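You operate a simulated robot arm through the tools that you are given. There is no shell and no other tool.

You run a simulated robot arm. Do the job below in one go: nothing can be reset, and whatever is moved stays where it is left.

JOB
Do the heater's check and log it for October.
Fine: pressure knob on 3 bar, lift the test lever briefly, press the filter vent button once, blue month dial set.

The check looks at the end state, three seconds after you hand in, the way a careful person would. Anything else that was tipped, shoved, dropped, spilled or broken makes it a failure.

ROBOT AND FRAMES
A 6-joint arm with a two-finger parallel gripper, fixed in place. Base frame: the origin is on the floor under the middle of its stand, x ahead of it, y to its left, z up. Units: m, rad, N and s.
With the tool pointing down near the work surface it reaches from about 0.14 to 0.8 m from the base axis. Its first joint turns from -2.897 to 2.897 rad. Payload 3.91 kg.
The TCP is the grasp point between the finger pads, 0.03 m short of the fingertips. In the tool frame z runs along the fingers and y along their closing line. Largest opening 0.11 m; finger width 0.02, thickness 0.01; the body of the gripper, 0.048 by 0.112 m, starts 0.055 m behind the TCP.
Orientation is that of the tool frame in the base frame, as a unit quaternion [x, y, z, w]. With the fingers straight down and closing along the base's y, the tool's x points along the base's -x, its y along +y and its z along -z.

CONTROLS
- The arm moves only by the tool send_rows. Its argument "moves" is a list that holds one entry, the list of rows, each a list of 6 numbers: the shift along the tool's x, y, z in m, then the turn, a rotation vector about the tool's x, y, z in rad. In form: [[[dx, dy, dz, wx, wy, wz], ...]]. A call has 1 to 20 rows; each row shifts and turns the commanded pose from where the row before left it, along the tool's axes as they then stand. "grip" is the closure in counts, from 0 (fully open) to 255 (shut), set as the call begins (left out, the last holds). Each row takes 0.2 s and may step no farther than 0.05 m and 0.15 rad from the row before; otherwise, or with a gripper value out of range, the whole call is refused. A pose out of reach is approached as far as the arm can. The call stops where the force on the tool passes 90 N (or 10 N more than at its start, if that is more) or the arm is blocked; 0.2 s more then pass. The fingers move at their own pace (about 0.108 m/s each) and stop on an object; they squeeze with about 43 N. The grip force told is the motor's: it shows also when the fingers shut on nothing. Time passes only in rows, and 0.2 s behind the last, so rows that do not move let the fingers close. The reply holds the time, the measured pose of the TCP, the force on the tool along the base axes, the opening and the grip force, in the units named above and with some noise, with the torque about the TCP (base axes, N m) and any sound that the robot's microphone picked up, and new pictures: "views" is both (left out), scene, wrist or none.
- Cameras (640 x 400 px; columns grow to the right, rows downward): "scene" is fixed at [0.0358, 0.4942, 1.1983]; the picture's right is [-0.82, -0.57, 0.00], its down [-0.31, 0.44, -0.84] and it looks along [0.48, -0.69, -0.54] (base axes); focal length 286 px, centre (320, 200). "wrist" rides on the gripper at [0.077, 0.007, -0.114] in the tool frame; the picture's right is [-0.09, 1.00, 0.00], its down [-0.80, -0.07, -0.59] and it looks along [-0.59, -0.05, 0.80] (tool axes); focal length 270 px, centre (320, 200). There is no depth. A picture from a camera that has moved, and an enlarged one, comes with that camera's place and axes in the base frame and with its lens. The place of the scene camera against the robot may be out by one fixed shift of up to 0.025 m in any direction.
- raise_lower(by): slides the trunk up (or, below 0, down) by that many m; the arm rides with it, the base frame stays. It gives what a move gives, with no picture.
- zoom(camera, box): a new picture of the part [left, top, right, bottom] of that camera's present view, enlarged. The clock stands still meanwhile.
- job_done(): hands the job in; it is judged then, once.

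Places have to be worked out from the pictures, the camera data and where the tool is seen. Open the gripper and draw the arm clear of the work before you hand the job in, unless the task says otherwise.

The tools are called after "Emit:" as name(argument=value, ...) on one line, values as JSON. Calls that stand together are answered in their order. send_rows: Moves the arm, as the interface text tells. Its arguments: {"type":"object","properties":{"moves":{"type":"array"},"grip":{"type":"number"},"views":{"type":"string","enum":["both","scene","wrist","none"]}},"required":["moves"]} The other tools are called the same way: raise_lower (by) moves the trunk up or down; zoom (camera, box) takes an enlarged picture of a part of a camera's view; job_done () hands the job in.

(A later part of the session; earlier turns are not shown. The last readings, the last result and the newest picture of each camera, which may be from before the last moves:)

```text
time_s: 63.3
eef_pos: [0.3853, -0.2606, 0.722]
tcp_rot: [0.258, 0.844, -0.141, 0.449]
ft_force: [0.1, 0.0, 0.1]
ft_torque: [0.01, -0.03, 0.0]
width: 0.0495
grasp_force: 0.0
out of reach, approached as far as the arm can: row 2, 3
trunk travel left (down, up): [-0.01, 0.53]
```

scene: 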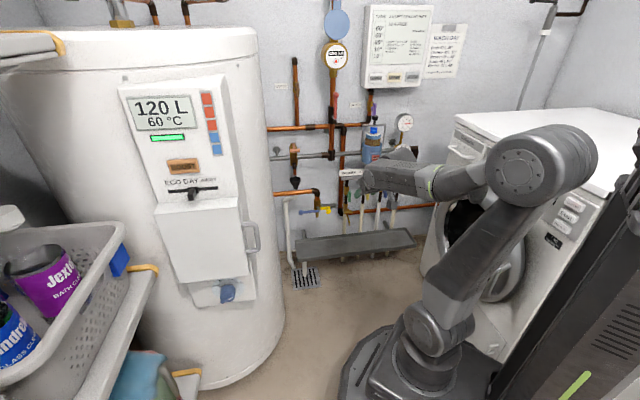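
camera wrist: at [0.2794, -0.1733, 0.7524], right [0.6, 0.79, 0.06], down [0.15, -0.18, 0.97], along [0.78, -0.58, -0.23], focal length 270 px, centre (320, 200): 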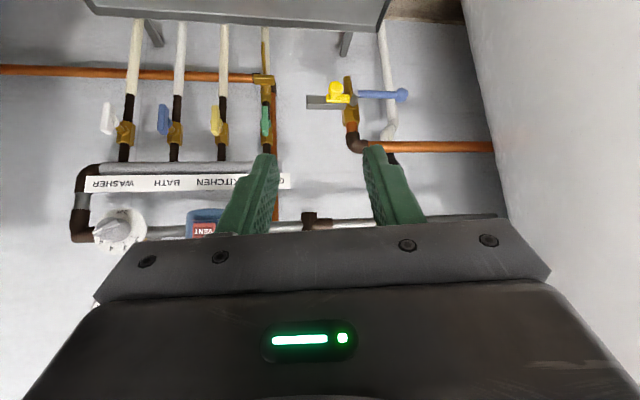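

Limited at ~34° here because the wrist is close in; farther out the forearm flattens. I'll yaw to face the wall and move toward the pressure dial in two stages, staying ~0.1 m off the fittings.

Emit:
send_rows(moves=[[[0, 0, 0, 0.0769, 0.0006, 0.0516], [0, 0, 0, 0.0769, 0.0006, 0.0516], [-0.01704, -0.03474, 0.02526, 0, 0, 0], [-0.01704, -0.03474, 0.02526, 0, 0, 0], [-0.01704, -0.03474, 0.02526, 0, 0, 0], [-0.01704, -0.03474, 0.02526, 0, 0, 0], [-0.01704, -0.03474, 0.02526, 0, 0, 0]]])

```text
time_s: 64.9
eef_pos: [0.3693, -0.4925, 0.7238]
tcp_rot: [0.334, 0.816, -0.183, 0.434]
ft_force: [-0.7, -0.2, 0.8]
ft_torque: [0.03, 0.03, -0.01]
width: 0.0497
grasp_force: 0.0
trunk travel left (down, up): [-0.01, 0.53]
camera wrist: at [0.2773, -0.3894, 0.722], right [0.74, 0.67, 0.07], down [-0.08, -0.01, 1.0], along [0.67, -0.74, 0.04], focal length 270 px, centre (320, 200)
```

scene: 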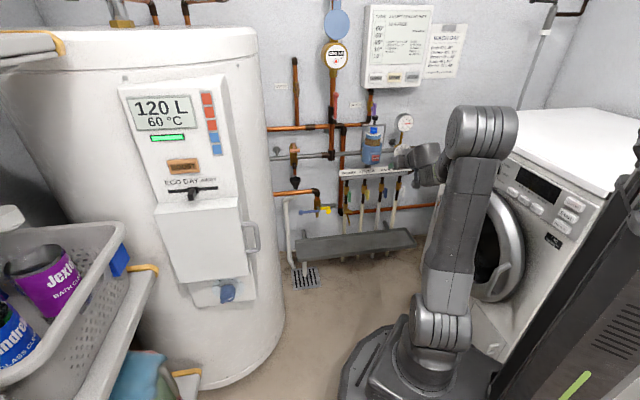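
wrist: 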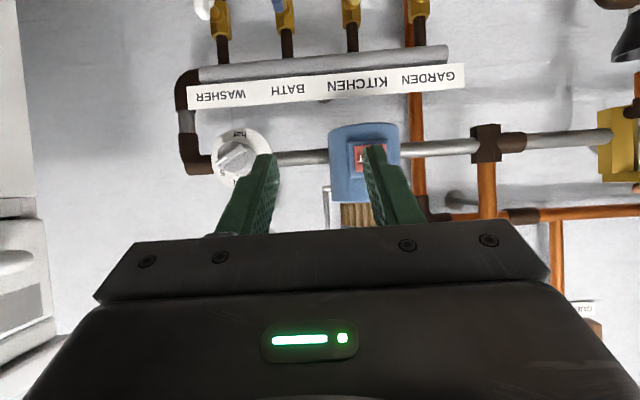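

Good view of the dial and VENT from below (image is upside-down). Dial axis projects to u≈0.190, z≈0.677. I'll zoom in on the dial, and continue to a standoff in front of it while flattening the pitch.

Emit:
zoom(camera="wrist", box=[180, 110, 290, 210])

Emit:
send_rows(moves=[[[-0.014, -0.034, 0.012, 0, 0, 0], [-0.014, -0.034, 0.012, 0, 0, 0], [-0.014, -0.034, 0.012, 0, 0, 0], [0, 0, 0, 0, 0, 0]]])

```text
4.00 times, centred on (235, 160) of wrist
camera zoom: at [0.2773, -0.3894, 0.722], right [0.74, 0.67, 0.07], down [-0.08, -0.01, 1.0], along [0.67, -0.74, 0.04], focal length 1081 px, centre (660, 360)
```

zoom: 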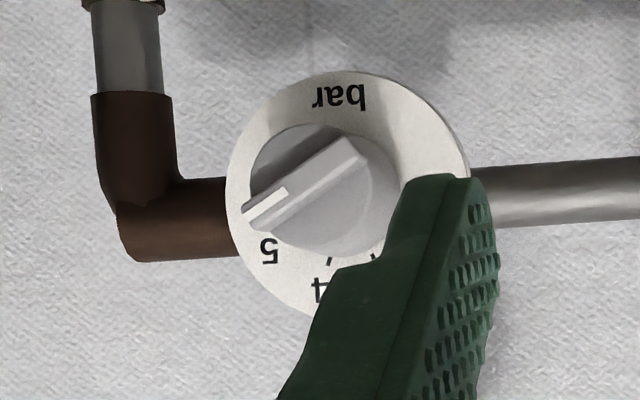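

```text
time_s: 65.9
eef_pos: [0.3364, -0.6018, 0.7407]
tcp_rot: [0.335, 0.816, -0.182, 0.434]
ft_force: [-0.1, -0.8, -0.2]
ft_torque: [0.02, 0.03, 0.0]
width: 0.0495
grasp_force: 0.1
trunk travel left (down, up): [-0.01, 0.53]
camera wrist: at [0.2439, -0.4998, 0.7379], right [0.74, 0.67, 0.07], down [-0.08, -0.01, 1.0], along [0.67, -0.74, 0.04], focal length 270 px, centre (320, 200)
```

scene: 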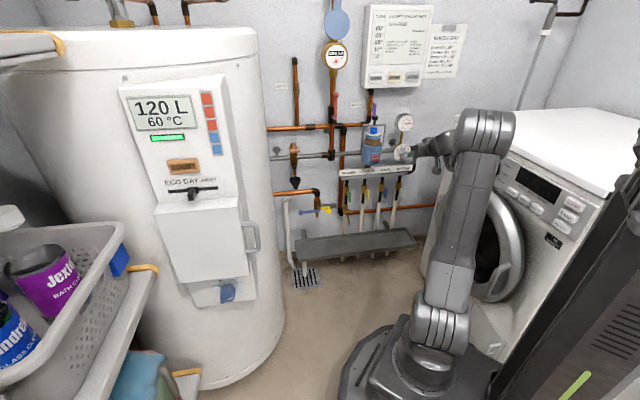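
wrist: 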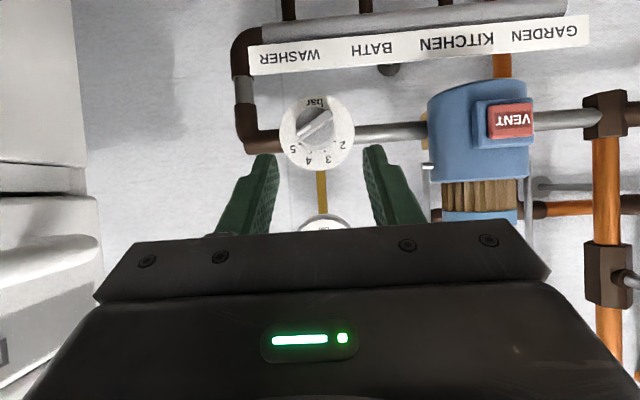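

The dial is nicely centred: disc at u≈0.193, n≈-0.813, z≈0.677. I'll try flattening the tool pitch here, clear of everything, to see how close to the knob axis direction it can get.

Emit:
send_rows(moves=[[[0, 0, 0, 0, -0.1, 0], [0, 0, 0, 0, -0.1, 0], [0, 0, 0, 0, -0.1, 0], [0, 0, 0, 0, 0, 0]]])

```text
time_s: 66.9
eef_pos: [0.336, -0.6007, 0.7385]
tcp_rot: [0.305, 0.742, -0.232, 0.55]
ft_force: [-0.6, -0.2, 0.0]
ft_torque: [0.01, 0.02, -0.01]
width: 0.0496
grasp_force: 0.1
trunk travel left (down, up): [-0.01, 0.53]
camera wrist: at [0.2478, -0.5042, 0.6963], right [0.72, 0.69, 0.08], down [-0.29, 0.19, 0.94], along [0.63, -0.7, 0.34], focal length 270 px, centre (320, 200)
```

scene: 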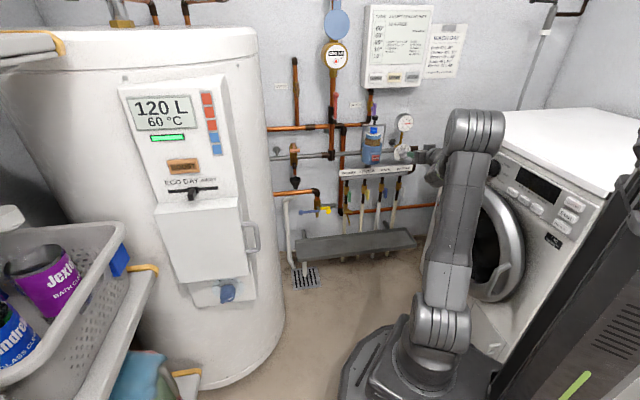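
wrist: 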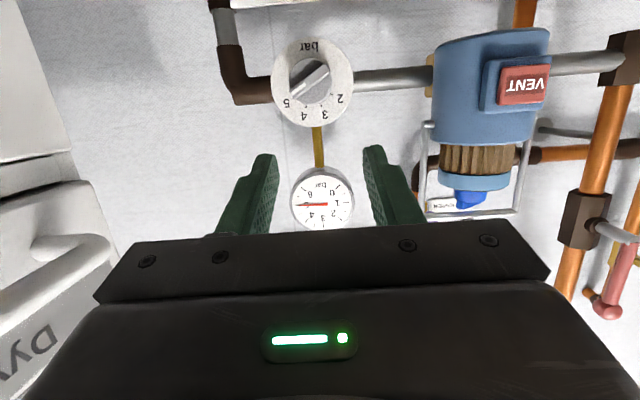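

That reached 16.7° pitch without complaint. I'll try the remaining 0.29 rad to make it fully level.

Emit:
send_rows(moves=[[[0, 0, 0, 0, -0.1, 0], [0, 0, 0, 0, -0.1, 0], [0, 0, 0, 0, -0.091, 0], [0, 0, 0, 0, 0, 0]]], views="scene")

```text
time_s: 67.9
eef_pos: [0.3356, -0.602, 0.7398]
tcp_rot: [0.268, 0.654, -0.273, 0.653]
ft_force: [-0.8, -0.6, 0.5]
ft_torque: [-0.03, 0.04, 0.02]
width: 0.0497
grasp_force: 0.1
trunk travel left (down, up): [-0.01, 0.53]
```

scene: 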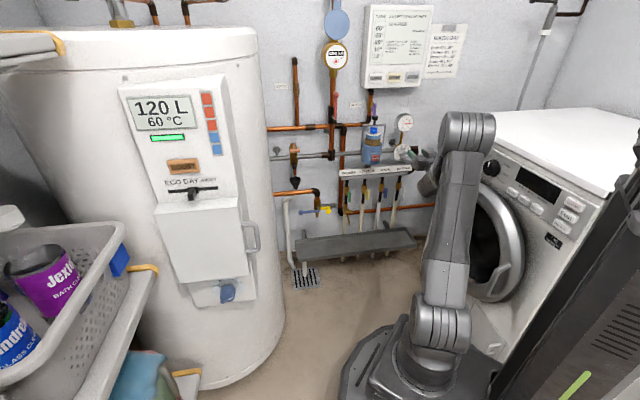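

The tool is now level and square to the dial: the knob can be gripped straight on. I'll move onto its axis and roll +60° so the fingers lie across the ridge (pointer at ~30°, i.e. 5 bar).

Emit:
send_rows(moves=[[[0.0314, -0.0021, 0, 0, 0, 0], [0.0314, -0.0021, 0, 0, 0, 0], [0, 0, 0, 0, 0, 0.1309], [0, 0, 0, 0, 0, 0.1309], [0, 0, 0, 0, 0, 0.1309], [0, 0, 0, 0, 0, 0.1309], [0, 0, 0, 0, 0, 0.1309], [0, 0, 0, 0, 0, 0.1309], [0, 0, 0, 0, 0, 0.1309], [0, 0, 0, 0, 0, 0.1309], [0, 0, 0, 0, 0, 0]]])

Emit:
zoom(camera="wrist", box=[250, 20, 390, 160])

```text
time_s: 70.3
eef_pos: [0.3332, -0.6047, 0.6766]
tcp_rot: [0.559, 0.432, 0.092, 0.702]
ft_force: [0.9, -0.2, 0.1]
ft_torque: [0.03, -0.02, 0.01]
width: 0.0495
grasp_force: 0.0
trunk travel left (down, up): [-0.01, 0.53]
camera wrist: at [0.3015, -0.4749, 0.642], right [0.3, 0.3, 0.9], down [-0.93, -0.1, 0.34], along [0.19, -0.95, 0.25], focal length 270 px, centre (320, 200)
```

scene: 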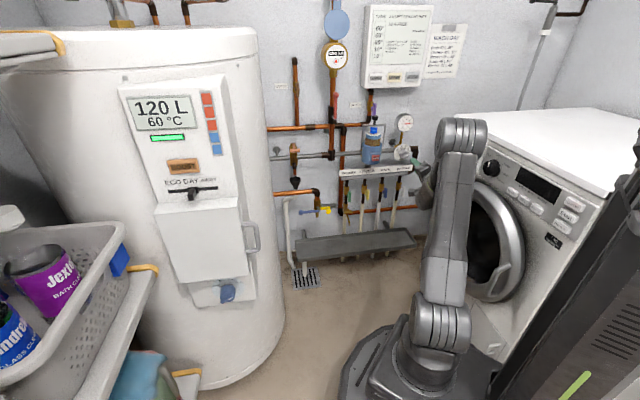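
wrist: 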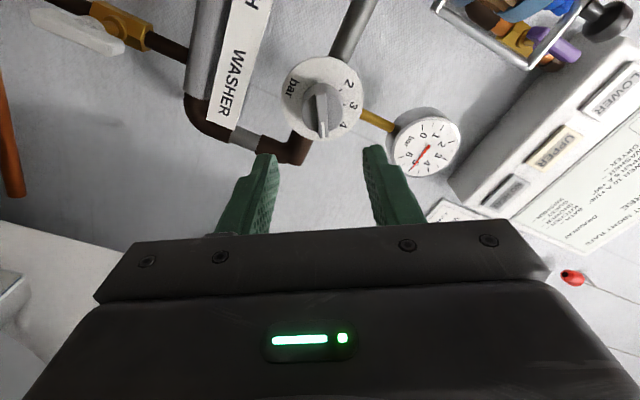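

```text
2.86 times, centred on (320, 90) of wrist
camera zoom: at [0.3015, -0.4749, 0.642], right [0.3, 0.3, 0.9], down [-0.93, -0.1, 0.34], along [0.19, -0.95, 0.25], focal length 772 px, centre (320, 514)
```

zoom: 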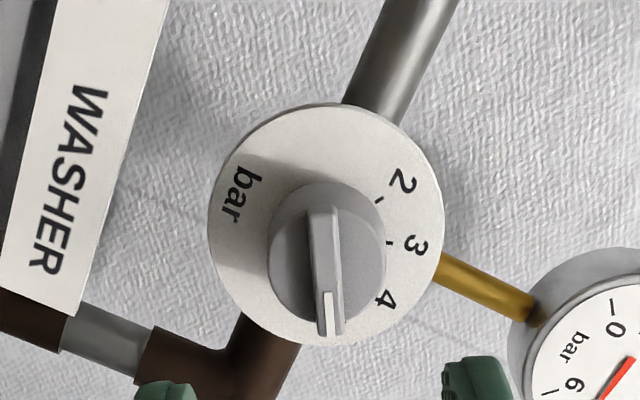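

The ridge is aligned within 0.5° and the dial centre is only 1.8 mm off in tool y. I'll correct that and advance 75 mm along the axis, then look again.

Emit:
send_rows(moves=[[[0, 0.0018, 0, 0, 0, 0], [0, 0, 0.025, 0, 0, 0], [0, 0, 0.025, 0, 0, 0], [0, 0, 0.015, 0, 0, 0], [0, 0, 0.01, 0, 0, 0], [0, 0, 0, 0, 0, 0]]], grip=140)

Emit:
zoom(camera="wrist", box=[240, 60, 400, 220])

```text
time_s: 71.7
eef_pos: [0.386, -0.658, 0.6774]
tcp_rot: [0.559, 0.433, 0.09, 0.701]
ft_force: [-0.1, 0.1, 0.5]
ft_torque: [0.02, 0.0, -0.01]
width: 0.0497
grasp_force: 0.0
trunk travel left (down, up): [-0.01, 0.53]
camera wrist: at [0.3552, -0.5274, 0.6429], right [0.3, 0.3, 0.9], down [-0.93, -0.1, 0.34], along [0.19, -0.95, 0.25], focal length 270 px, centre (320, 200)
```

scene: 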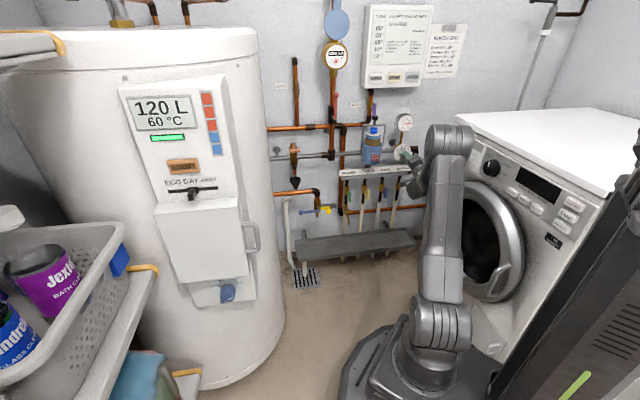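
wrist: 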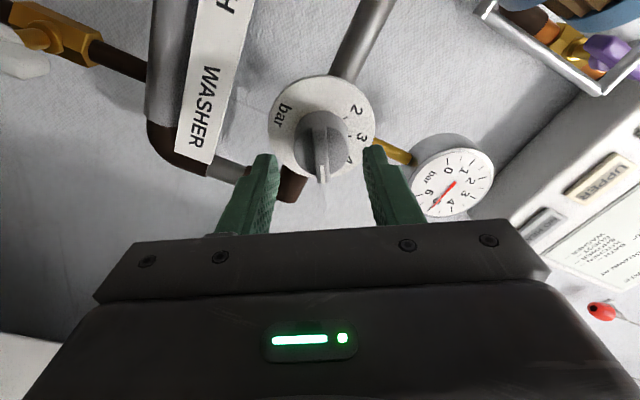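

```text
2.50 times, centred on (320, 140) of wrist
camera zoom: at [0.3552, -0.5274, 0.6429], right [0.3, 0.3, 0.9], down [-0.93, -0.1, 0.34], along [0.19, -0.95, 0.25], focal length 676 px, centre (320, 350)
```

zoom: 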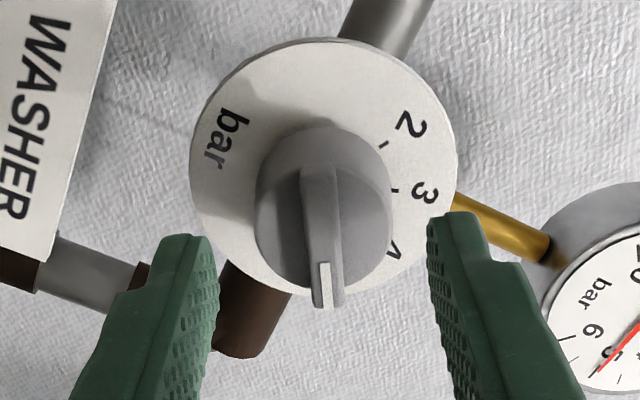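

Centred within 1 mm. Compared with the heater knob at the same apparent depth, 6 mm more gives a good overlap with the ridge without touching the face; then I'll close.

Emit:
send_rows(moves=[[[0, 0.0006, 0.003, 0, 0, 0], [0, 0, 0.003, 0, 0, 0], [0, 0, 0, 0, 0, 0]]], grip=140, views="none")

Emit:
send_rows(moves=[[[0, 0, 0, 0, 0, 0], [0, 0, 0, 0, 0, 0], [0, 0, 0, 0, 0, 0], [0, 0, 0, 0, 0, 0]]], grip=255, views="wrist")

```text
time_s: 72.5
eef_pos: [0.3909, -0.6606, 0.6768]
tcp_rot: [0.559, 0.433, 0.091, 0.701]
ft_force: [0.7, -0.6, 0.0]
ft_torque: [-0.01, 0.01, 0.0]
width: 0.0497
grasp_force: 0.1
trunk travel left (down, up): [-0.01, 0.53]
```

```text
time_s: 73.5
eef_pos: [0.3918, -0.6618, 0.6768]
tcp_rot: [0.56, 0.433, 0.09, 0.701]
ft_force: [1.2, -0.4, 0.1]
ft_torque: [-0.02, -0.03, -0.04]
width: 0.0
grasp_force: 37.3
trunk travel left (down, up): [-0.01, 0.53]
camera wrist: at [0.3598, -0.5316, 0.6433], right [0.3, 0.3, 0.9], down [-0.93, -0.1, 0.34], along [0.19, -0.95, 0.25], focal length 270 px, centre (320, 200)
```

wrist: 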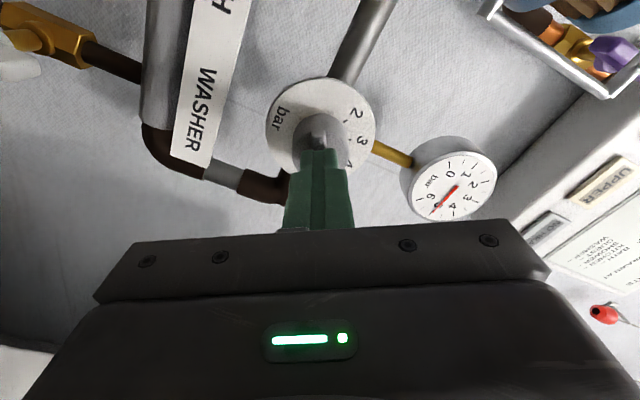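

The fingers closed on nothing, so the ridge is a bit deeper here. I'll reopen, advance 8 mm more, and close again.

Emit:
send_rows(moves=[[[0, 0, 0, 0, 0, 0], [0, 0, 0, 0, 0, 0], [0, 0, 0, 0, 0, 0], [0, 0, 0.004, 0, 0, 0], [0, 0, 0.004, 0, 0, 0], [0, 0, 0, 0, 0, 0]]], grip=140, views="wrist")

Emit:
zoom(camera="wrist", box=[240, 60, 400, 220])

```text
time_s: 74.9
eef_pos: [0.397, -0.6667, 0.6782]
tcp_rot: [0.559, 0.432, 0.091, 0.701]
ft_force: [-0.8, 0.6, 1.3]
ft_torque: [-0.04, 0.01, 0.0]
width: 0.0498
grasp_force: 0.1
trunk travel left (down, up): [-0.01, 0.53]
camera wrist: at [0.3654, -0.5377, 0.6432], right [0.3, 0.3, 0.9], down [-0.93, -0.1, 0.34], along [0.19, -0.95, 0.25], focal length 270 px, centre (320, 200)
```

wrist: 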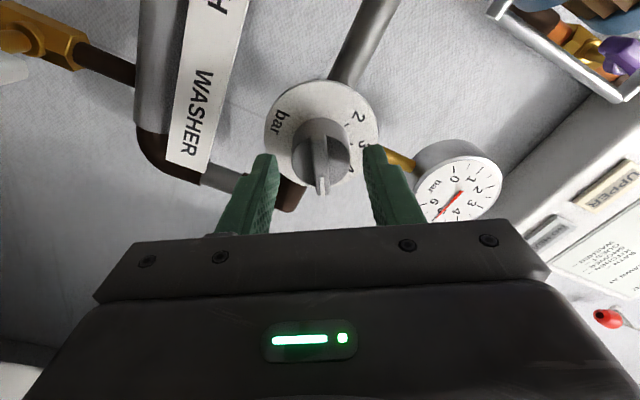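

```text
2.50 times, centred on (320, 140) of wrist
camera zoom: at [0.3654, -0.5377, 0.6432], right [0.3, 0.3, 0.9], down [-0.93, -0.1, 0.34], along [0.19, -0.95, 0.25], focal length 676 px, centre (320, 350)
```

zoom: 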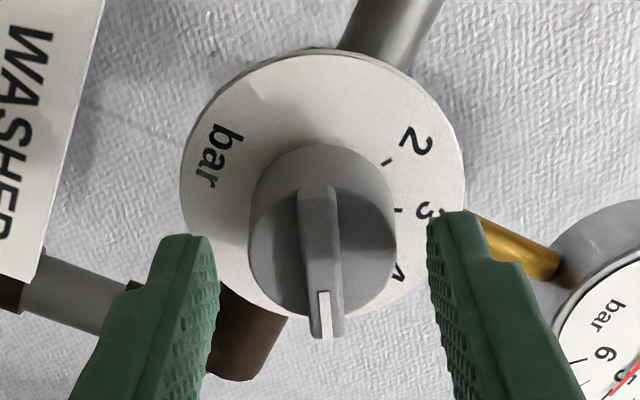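

Now the fingertips are within a few millimetres of the knob face, with the ridge between them. Closing.

Emit:
send_rows(moves=[[[0, 0.0006, 0, 0, 0, 0], [0, 0, 0, 0, 0, 0], [0, 0, 0, 0, 0, 0], [0, 0, 0, 0, 0, 0]]], grip=255, views="none")

```text
time_s: 75.9
eef_pos: [0.3967, -0.667, 0.6777]
tcp_rot: [0.558, 0.433, 0.091, 0.702]
ft_force: [-2.3, -0.9, -3.4]
ft_torque: [-0.02, -0.06, -0.36]
width: 0.009
grasp_force: 44.9
trunk travel left (down, up): [-0.01, 0.53]
```

Ridge gripped (9 mm) with tiny loads. I'll turn counter-clockwise (negative roll) by 0.4 rad and check.

Emit:
send_rows(moves=[[[0, 0, 0, 0, 0, -0.1], [0, 0, 0, 0, 0, -0.1], [0, 0, 0, 0, 0, -0.1], [0, 0, 0, 0, 0, -0.1]]], grip=255, views="wrist")

```text
time_s: 76.9
eef_pos: [0.3971, -0.6678, 0.677]
tcp_rot: [0.463, 0.535, -0.051, 0.705]
ft_force: [-1.6, -16.2, -6.7]
ft_torque: [-0.23, -0.3, -0.79]
width: 0.0086
grasp_force: 44.6
trunk travel left (down, up): [-0.01, 0.53]
camera wrist: at [0.352, -0.5511, 0.618], right [0.53, 0.53, 0.67], down [-0.8, 0.04, 0.6], along [0.29, -0.85, 0.44], focal length 270 px, centre (320, 200)
```

wrist: 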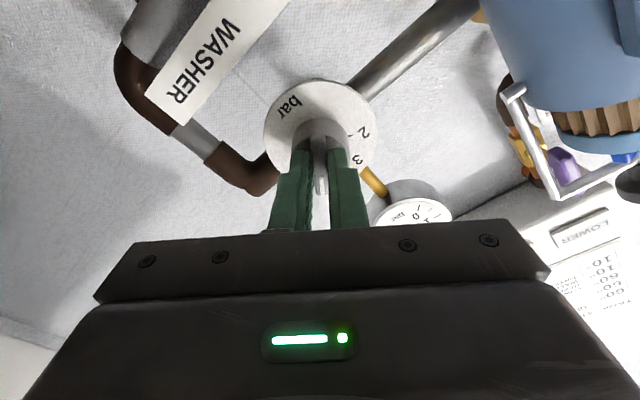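

The knob is turning with only ~17 N side load. I'll continue another 0.5 rad with a small lateral compensation.

Emit:
send_rows(moves=[[[0, -0.0012, 0, 0, 0, -0.1], [0, -0.0003, 0, 0, 0, -0.1], [0, -0.0003, 0, 0, 0, -0.1], [0, -0.0003, 0, 0, 0, -0.1], [0, -0.0003, 0, 0, 0, -0.1]]], grip=255, views="both")

Emit:
zoom(camera="scene", box=[380, 105, 430, 145])

```text
time_s: 78.1
eef_pos: [0.3942, -0.6702, 0.6763]
tcp_rot: [0.316, 0.633, -0.224, 0.67]
ft_force: [-0.5, -25.2, -4.8]
ft_torque: [-0.51, -0.6, -0.59]
width: 0.0088
grasp_force: 44.7
trunk travel left (down, up): [-0.01, 0.53]
camera wrist: at [0.3266, -0.5765, 0.5995], right [0.69, 0.69, 0.23], down [-0.55, 0.29, 0.78], along [0.47, -0.66, 0.58], focal length 270 px, centre (320, 200)
```

scene: 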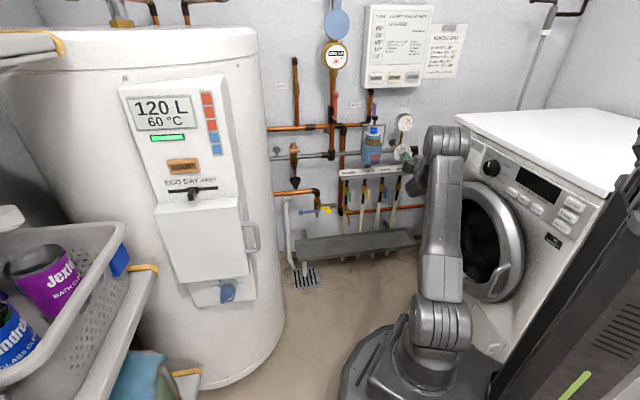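
wrist: 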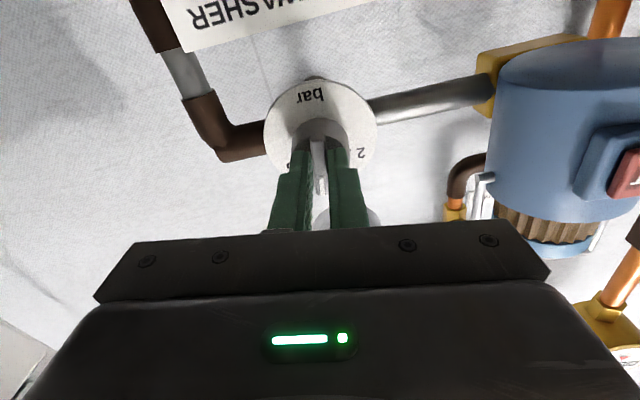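

```text
10.00 times, centred on (405, 125) of scene
camera zoom: at [0.0358, 0.4942, 1.1983], right [-0.82, -0.57, 0.0], down [-0.31, 0.44, -0.84], along [0.48, -0.69, -0.54], focal length 2859 px, centre (-530, 950)
```

zoom: 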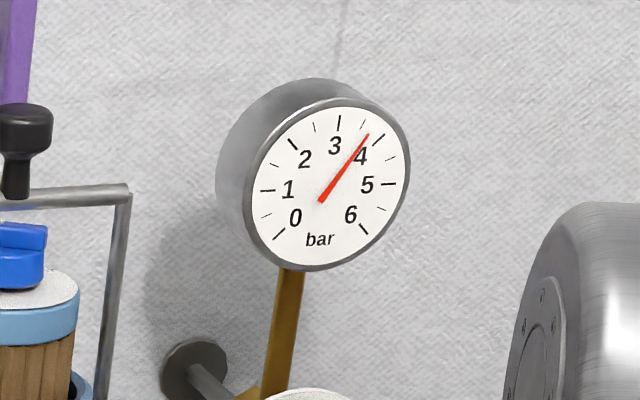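

The gauge follows nicely: it now reads ~3.7 bar. About 0.5 rad remains; I'll go on with a bit more lateral compensation.

Emit:
send_rows(moves=[[[0, -0.0015, 0, 0, 0, -0.1], [0, -0.0005, 0, 0, 0, -0.1], [0, -0.0005, 0, 0, 0, -0.1], [0, -0.0005, 0, 0, 0, -0.1], [0, -0.0005, 0, 0, 0, -0.096], [0, 0, 0, 0, 0, 0]]], grip=255, views="wrist")

Emit:
zoom(camera="scene", box=[380, 105, 430, 145])

```text
time_s: 79.5
eef_pos: [0.3928, -0.6708, 0.6762]
tcp_rot: [0.15, 0.692, -0.38, 0.596]
ft_force: [3.7, -14.7, -2.3]
ft_torque: [0.43, 0.38, -0.41]
width: 0.0089
grasp_force: 44.8
trunk travel left (down, up): [-0.01, 0.53]
camera wrist: at [0.2983, -0.6048, 0.6006], right [0.68, 0.68, -0.27], down [-0.27, 0.57, 0.78], along [0.68, -0.46, 0.57], focal length 270 px, centre (320, 200)
```

wrist: 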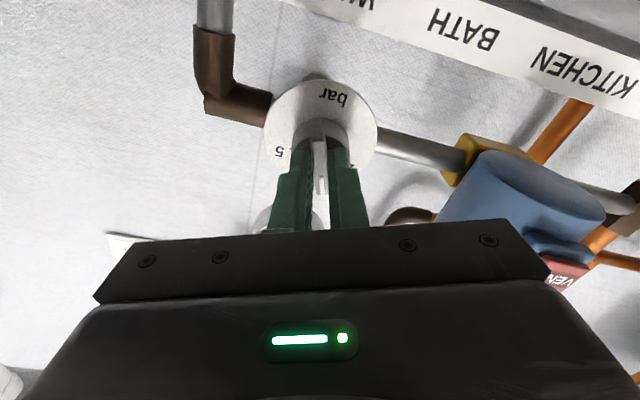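

```text
10.00 times, centred on (405, 125) of scene
camera zoom: at [0.0358, 0.4942, 1.1983], right [-0.82, -0.57, 0.0], down [-0.31, 0.44, -0.84], along [0.48, -0.69, -0.54], focal length 2859 px, centre (-530, 950)
```

zoom: 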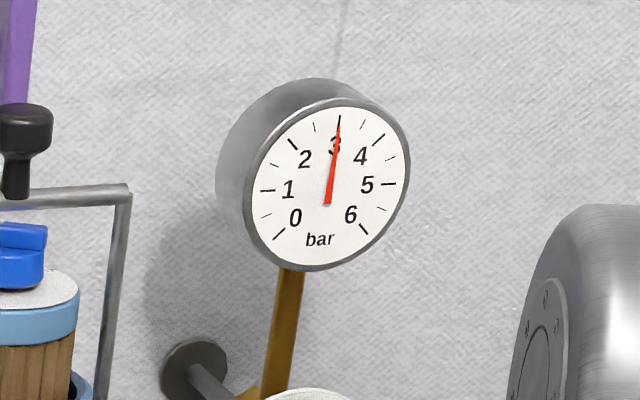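

The gauge needle is exactly on 3 bar. I'll release, back straight off, and verify that it stays.

Emit:
send_rows(moves=[[[0, 0, 0, 0, 0, 0], [0, 0, 0, 0, 0, 0], [0, 0, 0, 0, 0, 0], [0, 0, -0.015, 0, 0, 0], [0, 0, -0.03, 0, 0, 0], [0, 0, -0.04, 0, 0, 0], [0, 0, -0.02, 0, 0, 0]]], grip=140)

Emit:
zoom(camera="scene", box=[380, 105, 430, 165])

Emit:
zoom(camera="wrist", box=[240, 20, 400, 220])

```text
time_s: 81.1
eef_pos: [0.3168, -0.5965, 0.678]
tcp_rot: [0.15, 0.691, -0.381, 0.595]
ft_force: [0.2, 0.2, 0.1]
ft_torque: [-0.03, -0.01, 0.0]
width: 0.0497
grasp_force: 0.2
trunk travel left (down, up): [-0.01, 0.53]
camera wrist: at [0.2217, -0.5297, 0.6019], right [0.68, 0.68, -0.27], down [-0.27, 0.57, 0.78], along [0.68, -0.46, 0.57], focal length 270 px, centre (320, 200)
```

scene: 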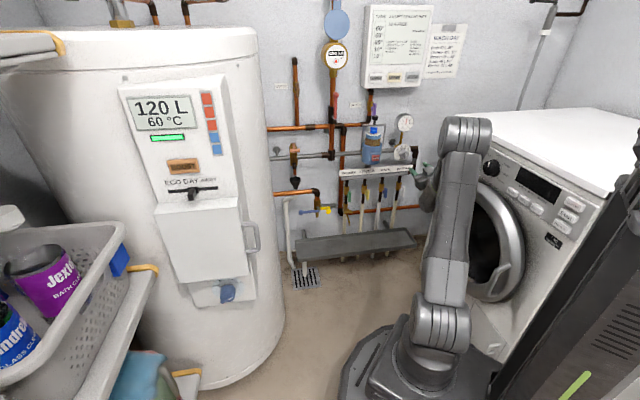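
wrist: 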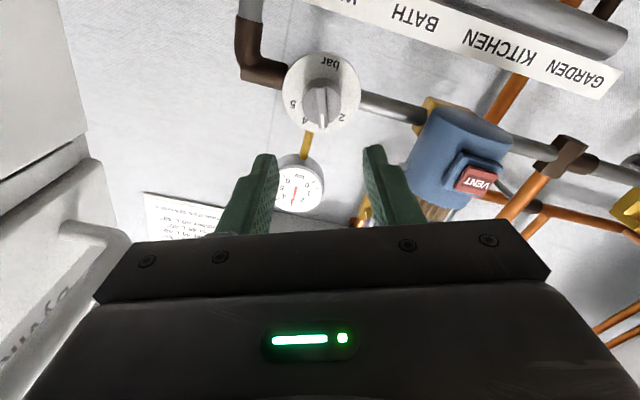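

```text
6.67 times, centred on (405, 135) of scene
camera zoom: at [0.0358, 0.4942, 1.1983], right [-0.82, -0.57, 0.0], down [-0.31, 0.44, -0.84], along [0.48, -0.69, -0.54], focal length 1906 px, centre (-247, 633)
```

zoom: 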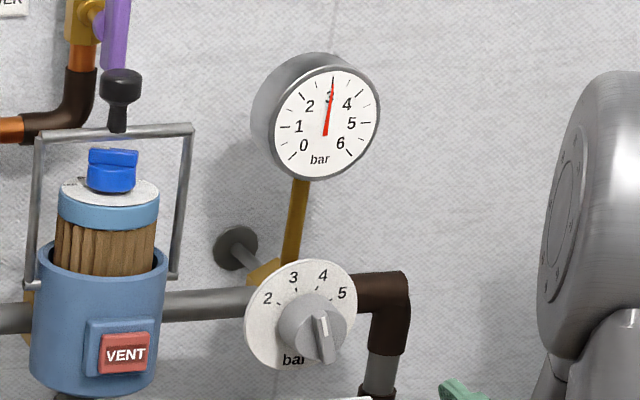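

```text
2.00 times, centred on (320, 120) of wrist
camera zoom: at [0.2217, -0.5297, 0.6019], right [0.68, 0.68, -0.27], down [-0.27, 0.57, 0.78], along [0.68, -0.46, 0.57], focal length 541 px, centre (320, 360)
```

zoom: 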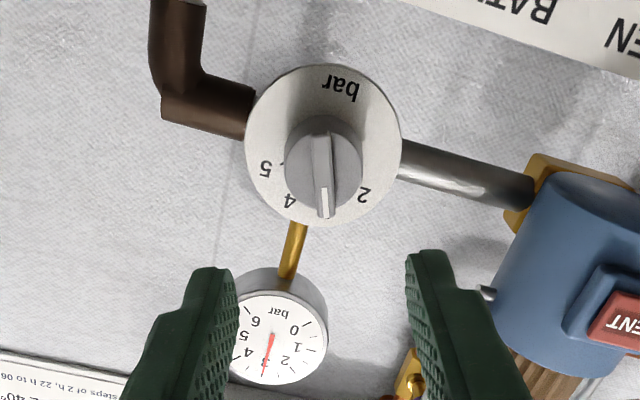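

The knob stays at 3 and the gauge reads 3 bar. VENT is next door (u≈0.040, n≈-0.746, z≈0.693): I'll close the fingers into a poker, bring the roll to neutral, pitch ~35° down so that the wrist has room there, and move in front of it.

Emit:
send_rows(moves=[[[0, 0, 0, 0, 0, 0.1233], [0, 0, 0, 0, 0, 0.1233], [0, 0, 0, 0, 0, 0.1233], [0, 0, 0, 0, 0.122, 0], [0, 0, 0, 0, 0.122, 0], [0, 0, 0, 0, 0.122, 0], [0, 0, 0, 0, 0.122, 0], [0, 0, 0, 0, 0.122, 0], [-0.009, 0.0395, -0.0002, 0, 0, 0], [-0.009, 0.0395, -0.0002, 0, 0, 0], [-0.009, 0.0395, -0.0002, 0, 0, 0], [-0.009, 0.0395, -0.0002, 0, 0, 0], [0, 0, 0, 0, 0, 0]]], grip=255)

```text
time_s: 83.9
eef_pos: [0.4444, -0.4983, 0.7101]
tcp_rot: [0.341, 0.819, -0.171, 0.429]
ft_force: [0.9, -0.5, -0.4]
ft_torque: [0.01, -0.02, 0.0]
width: 0.0
grasp_force: 37.5
trunk travel left (down, up): [-0.01, 0.53]
camera wrist: at [0.3516, -0.3969, 0.7099], right [0.74, 0.67, 0.09], down [-0.08, -0.04, 1.0], along [0.67, -0.74, 0.02], focal length 270 px, centre (320, 200)
```

scene: 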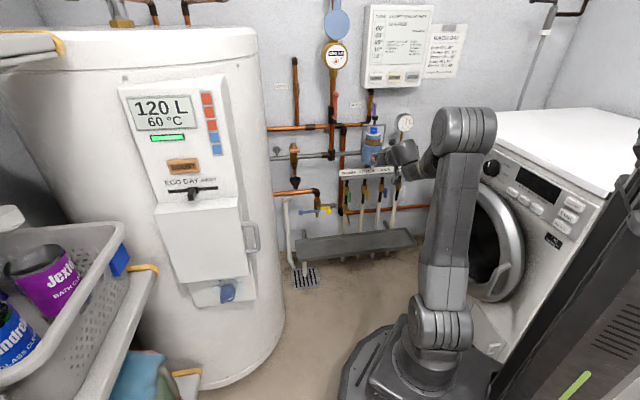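
wrist: 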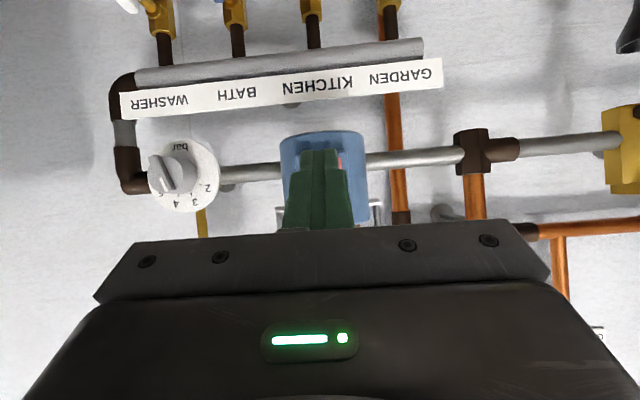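

The finger tip is in line with VENT (u 0.038 vs 0.040) about 5 cm away. I'll lower 6 mm and advance 35 mm horizontally, then creep.

Emit:
send_rows(moves=[[[-0.0076, 0, 0.016, 0, 0, 0], [-0.0076, 0, 0.0161, 0, 0, 0], [0, 0, 0, 0, 0, 0]]], grip=255, views="both")

Emit:
zoom(camera="scene", box=[350, 120, 430, 180])

Emit:
zoom(camera="wrist", box=[260, 110, 380, 220])

```text
time_s: 84.7
eef_pos: [0.469, -0.5251, 0.7041]
tcp_rot: [0.341, 0.818, -0.17, 0.43]
ft_force: [-0.1, 0.3, 0.3]
ft_torque: [-0.01, 0.02, 0.0]
width: 0.0
grasp_force: 38.3
trunk travel left (down, up): [-0.01, 0.53]
camera wrist: at [0.3761, -0.4222, 0.7048], right [0.74, 0.67, 0.09], down [-0.08, -0.04, 1.0], along [0.67, -0.74, 0.02], focal length 270 px, centre (320, 200)
```

scene: 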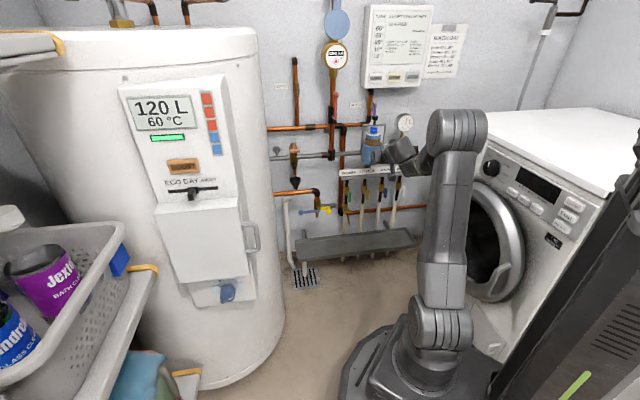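
wrist: 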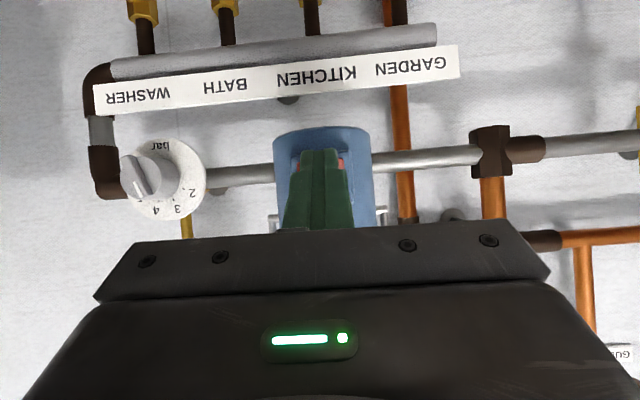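

```text
6.67 times, centred on (390, 150) of scene
camera zoom: at [0.0358, 0.4942, 1.1983], right [-0.82, -0.57, 0.0], down [-0.31, 0.44, -0.84], along [0.48, -0.69, -0.54], focal length 1906 px, centre (-147, 533)
```

zoom: 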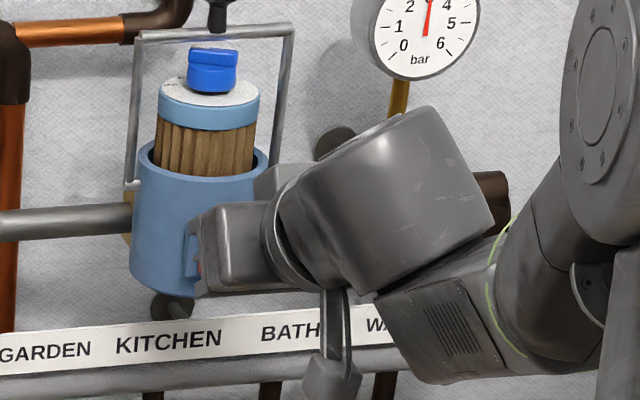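

```text
3.64 times, centred on (320, 165) of wrist
camera zoom: at [0.3761, -0.4222, 0.7048], right [0.74, 0.67, 0.09], down [-0.08, -0.04, 1.0], along [0.67, -0.74, 0.02], focal length 983 px, centre (320, 327)
```

zoom: 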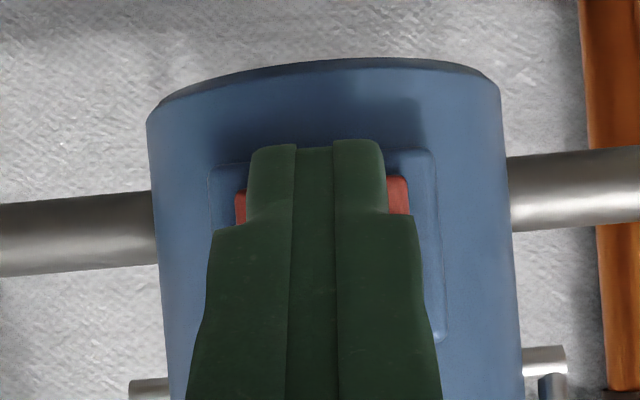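

The poker covers VENT symmetrically and its leading edge is at z≈0.695, matching the button centre (0.693); roughly 1 cm to go. I'll creep in with small steps, watching force and sound.

Emit:
send_rows(moves=[[[-0.00172, 0, 0.00246, 0, 0, 0], [-0.00172, 0, 0.00246, 0, 0, 0]]], grip=255, views="none")

Emit:
send_rows(moves=[[[-0.00115, 0, 0.00164, 0, 0, 0], [-0.00115, 0, 0.00164, 0, 0, 0]]], grip=255, views="none")

```text
time_s: 85.3
eef_pos: [0.4717, -0.5286, 0.7026]
tcp_rot: [0.342, 0.818, -0.172, 0.429]
ft_force: [0.2, -0.1, 0.5]
ft_torque: [-0.01, 0.01, -0.03]
width: 0.0
grasp_force: 38.0
trunk travel left (down, up): [-0.01, 0.53]
```

```text
time_s: 85.9
eef_pos: [0.4756, -0.5303, 0.7042]
tcp_rot: [0.342, 0.819, -0.17, 0.429]
ft_force: [-0.1, 0.6, 0.2]
ft_torque: [-0.01, -0.01, -0.01]
width: 0.0
grasp_force: 37.3
trunk travel left (down, up): [-0.01, 0.53]
```

No contact yet (leading edge at n≈-0.741). Continuing in 3–4 mm steps.

Emit:
send_rows(moves=[[[-0.00115, 0, 0.00164, 0, 0, 0], [-0.00115, 0, 0.00164, 0, 0, 0]]], grip=255, views="none")

```text
time_s: 86.5
eef_pos: [0.4783, -0.5331, 0.7037]
tcp_rot: [0.342, 0.818, -0.171, 0.43]
ft_force: [-3.6, 1.1, -0.4]
ft_torque: [0.02, 0.03, -0.05]
width: 0.0
grasp_force: 37.6
trunk travel left (down, up): [-0.01, 0.53]
heard: click
```

A click was heard at light contact: the vent button is pressed once. I'll withdraw straight back at once.

Emit:
send_rows(moves=[[[0.0115, 0, -0.0164, 0, 0, 0], [0.0172, 0, -0.0246, 0, 0, 0], [0.0172, 0, -0.0246, 0, 0, 0], [0.0115, 0, -0.0164, 0, 0, 0]]], grip=255, views="both")

Emit:
zoom(camera="scene", box=[350, 110, 430, 170])

```text
time_s: 87.5
eef_pos: [0.4068, -0.4616, 0.7027]
tcp_rot: [0.342, 0.818, -0.172, 0.429]
ft_force: [0.2, 0.8, 0.2]
ft_torque: [0.04, 0.02, 0.0]
width: 0.0
grasp_force: 37.6
trunk travel left (down, up): [-0.01, 0.53]
camera wrist: at [0.3143, -0.3602, 0.7036], right [0.74, 0.67, 0.09], down [-0.08, -0.04, 1.0], along [0.67, -0.74, 0.02], focal length 270 px, centre (320, 200)
```

scene: 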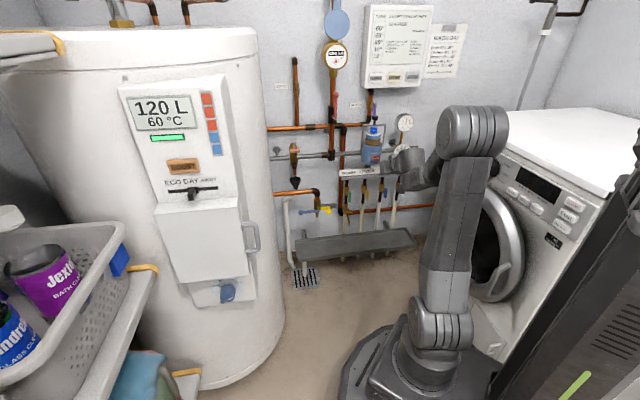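
wrist: 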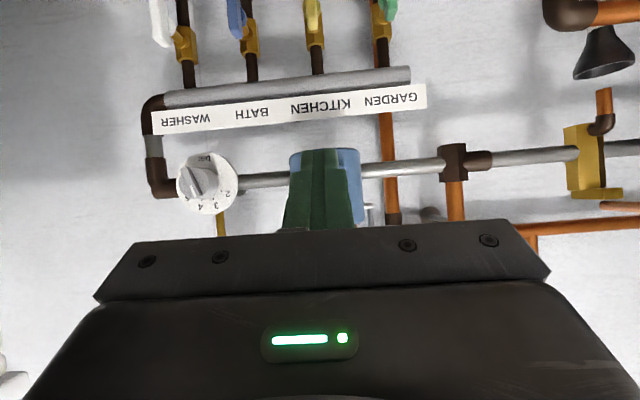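

```text
6.67 times, centred on (390, 140) of scene
camera zoom: at [0.0358, 0.4942, 1.1983], right [-0.82, -0.57, 0.0], down [-0.31, 0.44, -0.84], along [0.48, -0.69, -0.54], focal length 1906 px, centre (-147, 600)
```

zoom: 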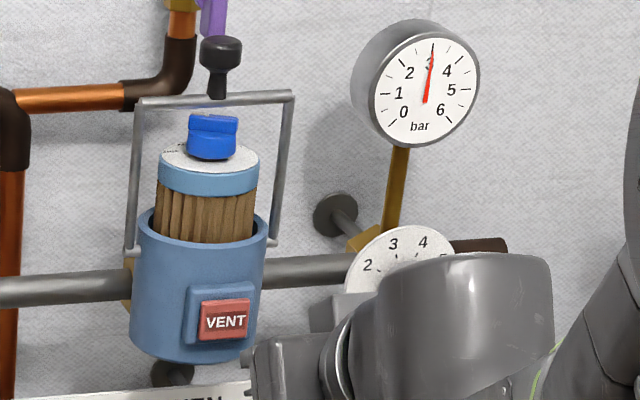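

VENT is done (button has returned, the gauge holds 3 bar). Last task: the test lever, with its T-bar near u≈-0.296, n≈-0.755, z≈0.749. I'll roll the tool so the camera is on the right side, and slide left in front of the valve at a safe standoff.

Emit:
send_rows(moves=[[[0, 0, 0, 0, 0, -0.1428], [0, 0, 0, 0, 0, -0.1428], [0, 0, 0, 0, 0, -0.1428], [0, 0, 0, 0, 0, -0.1428], [0, 0, 0, 0, 0, -0.1428], [0, 0, 0, 0, 0, -0.1428], [0, 0, 0, 0, 0, -0.1428], [0, 0, 0, 0, 0, -0.1428], [0, 0, 0, 0, 0, -0.1428], [0, 0, 0, 0, 0, -0.1428], [0, 0, 0, 0, 0, -0.1428], [-0.0457, -0.0044, 0.0021, 0, 0, 0], [-0.0457, -0.0044, 0.0021, 0, 0, 0], [-0.0457, -0.0044, 0.0021, 0, 0, 0], [-0.0457, -0.0044, 0.0021, 0, 0, 0]]], grip=255)

```text
time_s: 90.7
eef_pos: [0.5264, -0.3658, 0.7053]
tcp_rot: [-0.342, 0.816, -0.423, 0.197]
ft_force: [-0.5, 0.2, 0.2]
ft_torque: [0.0, -0.02, 0.01]
width: 0.0
grasp_force: 38.0
out of reach, approached as far as the arm can: row 15
trunk travel left (down, up): [-0.01, 0.53]
camera wrist: at [0.4008, -0.3539, 0.7602], right [-0.33, 0.47, -0.82], down [0.22, 0.88, 0.42], along [0.92, -0.04, -0.39], focal length 270 px, centre (320, 200)
```

scene: 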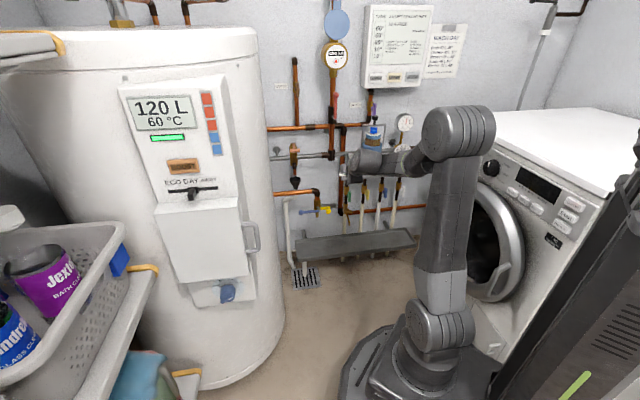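
wrist: 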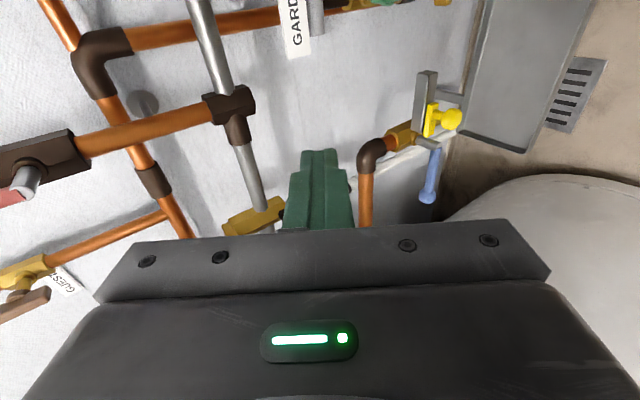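

The wrist gets near its straight (singular) position here. I'll pitch the tool 20° steeper, which moves it away from that, then keep sliding left.

Emit:
send_rows(moves=[[[0, 0, 0, -0.1167, 0, 0], [0, 0, 0, -0.1167, 0, 0], [0, 0, 0, -0.1167, 0, 0], [-0.043, 0, 0, 0, 0, 0], [-0.043, 0, 0, 0, 0, 0], [-0.043, 0, 0, 0, 0, 0], [-0.043, 0, 0, 0, 0, 0], [0, 0, 0, 0, 0, 0]]], grip=255)

```text
time_s: 92.5
eef_pos: [0.5058, -0.3293, 0.6313]
tcp_rot: [-0.374, 0.87, -0.272, 0.168]
ft_force: [-0.5, -0.1, 0.2]
ft_torque: [0.0, 0.05, 0.01]
width: 0.0
grasp_force: 38.1
out of reach, approached as far as the arm can: row 1, 2, 3, 4, 5, 6, 7
trunk travel left (down, up): [-0.01, 0.53]
camera wrist: at [0.3936, -0.343, 0.7093], right [-0.5, 0.63, -0.59], down [0.28, 0.76, 0.59], along [0.82, 0.13, -0.56], focal length 270 px, centre (320, 200)
```

scene: 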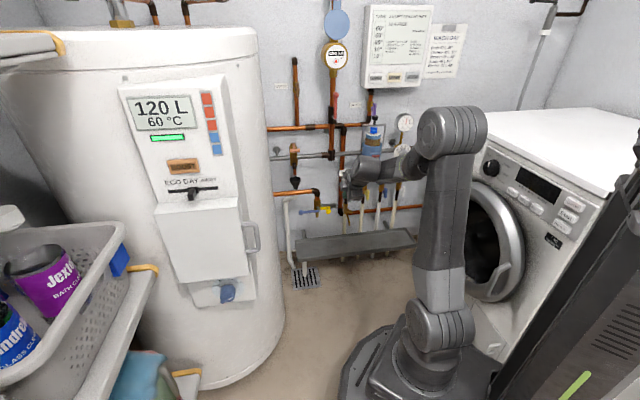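
wrist: 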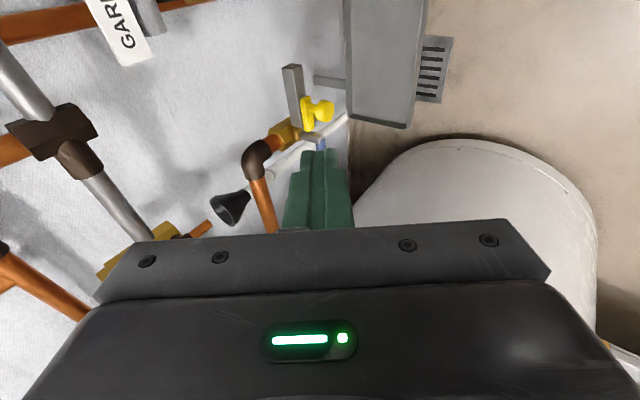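

The solver is stuck at a forearm-roll stop (it approached the fold from the wrong side). I'll back up to the right where it came from, then pitch steeper there before sliding left.

Emit:
send_rows(moves=[[[0.045, 0, -0.012, 0, 0, 0], [0.045, 0, -0.012, 0, 0, 0], [0.045, 0, -0.012, 0, 0, 0], [0.045, 0, -0.012, 0, 0, 0], [0, 0, 0, 0, 0, 0]]], grip=255, views="scene")

```text
time_s: 93.7
eef_pos: [0.362, -0.4416, 0.6576]
tcp_rot: [-0.369, 0.876, -0.275, 0.145]
ft_force: [-0.1, -0.2, 0.4]
ft_torque: [0.01, 0.0, 0.01]
width: 0.0
grasp_force: 37.4
trunk travel left (down, up): [-0.01, 0.53]
```

scene: 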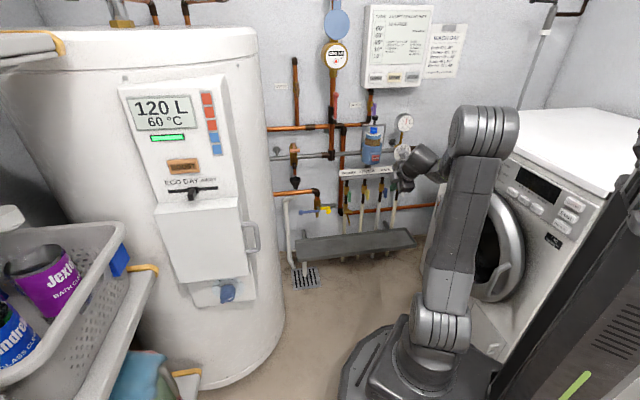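

Free again. Here I'll pitch steeper to ~77° (almost straight down), then slide left toward the lever's column.

Emit:
send_rows(moves=[[[0, 0, 0, -0.135, 0, 0], [0, 0, 0, -0.135, 0, 0], [0, 0, 0, -0.135, 0, 0], [0, 0, -0.03, 0, 0, 0], [-0.045, 0, 0, 0, 0, 0], [-0.045, 0, 0, 0, 0, 0], [-0.045, 0, 0, 0, 0, 0], [-0.045, 0, 0, 0, 0, 0], [0, 0, 0, 0, 0, 0]]], grip=255, views="scene")

```text
time_s: 95.7
eef_pos: [0.4203, -0.3187, 0.6653]
tcp_rot: [-0.393, 0.903, -0.101, 0.14]
ft_force: [0.4, -0.4, 0.0]
ft_torque: [-0.03, 0.03, 0.0]
width: 0.0001
grasp_force: 37.7
out of reach, approached as far as the arm can: row 2, 3, 5, 6, 7, 8
trunk travel left (down, up): [-0.01, 0.53]
```

scene: 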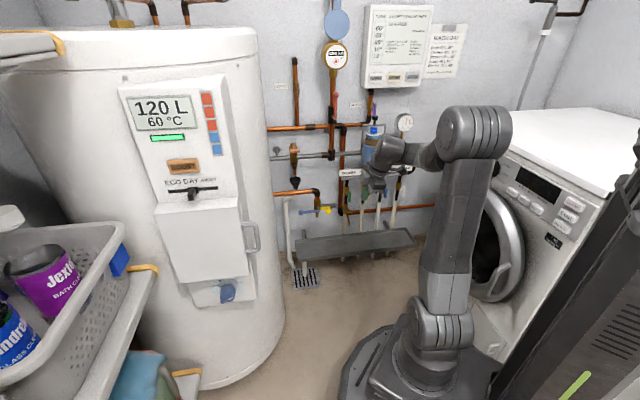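

It's the last joint again: near the neutral forearm its range is only about ±90° around "camera below", and I had rolled to its edge. I'll roll back ~75° here, which should free it.

Emit:
send_rows(moves=[[[0, 0, 0, 0, 0, 0.13], [0, 0, 0, 0, 0, 0.13], [0, 0, 0, 0, 0, 0.13], [0, 0, 0, 0, 0, 0.13], [0, 0, 0, 0, 0, 0.13], [0, 0, 0, 0, 0, 0.13], [0, 0, 0, 0, 0, 0.13], [0, 0, 0, 0, 0, 0.13], [0, 0, 0, 0, 0, 0.13], [0, 0, 0, 0, 0, 0.13], [0, 0, 0, 0, 0, 0]]], grip=255)

```text
time_s: 98.1
eef_pos: [0.4205, -0.3186, 0.6632]
tcp_rot: [0.235, 0.957, 0.002, 0.173]
ft_force: [1.0, 0.0, 0.1]
ft_torque: [0.01, 0.0, -0.03]
width: 0.0
grasp_force: 37.4
trunk travel left (down, up): [-0.01, 0.53]
camera wrist: at [0.3227, -0.2693, 0.7457], right [0.52, 0.85, 0.12], down [0.44, -0.38, 0.82], along [0.74, -0.37, -0.57], focal length 270 px, centre (320, 200)
```

scene: 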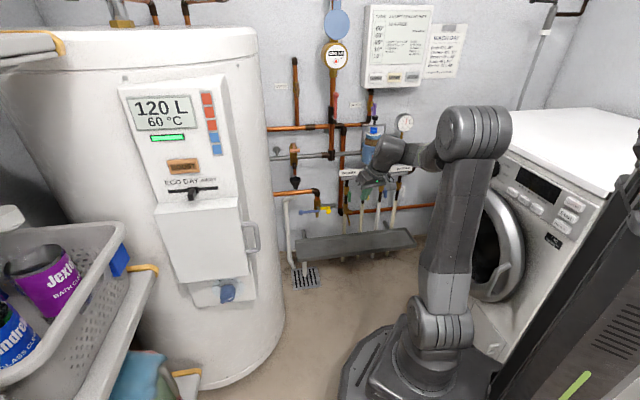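
wrist: 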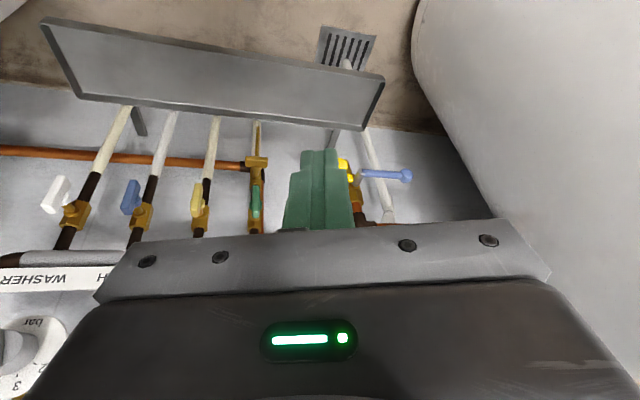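

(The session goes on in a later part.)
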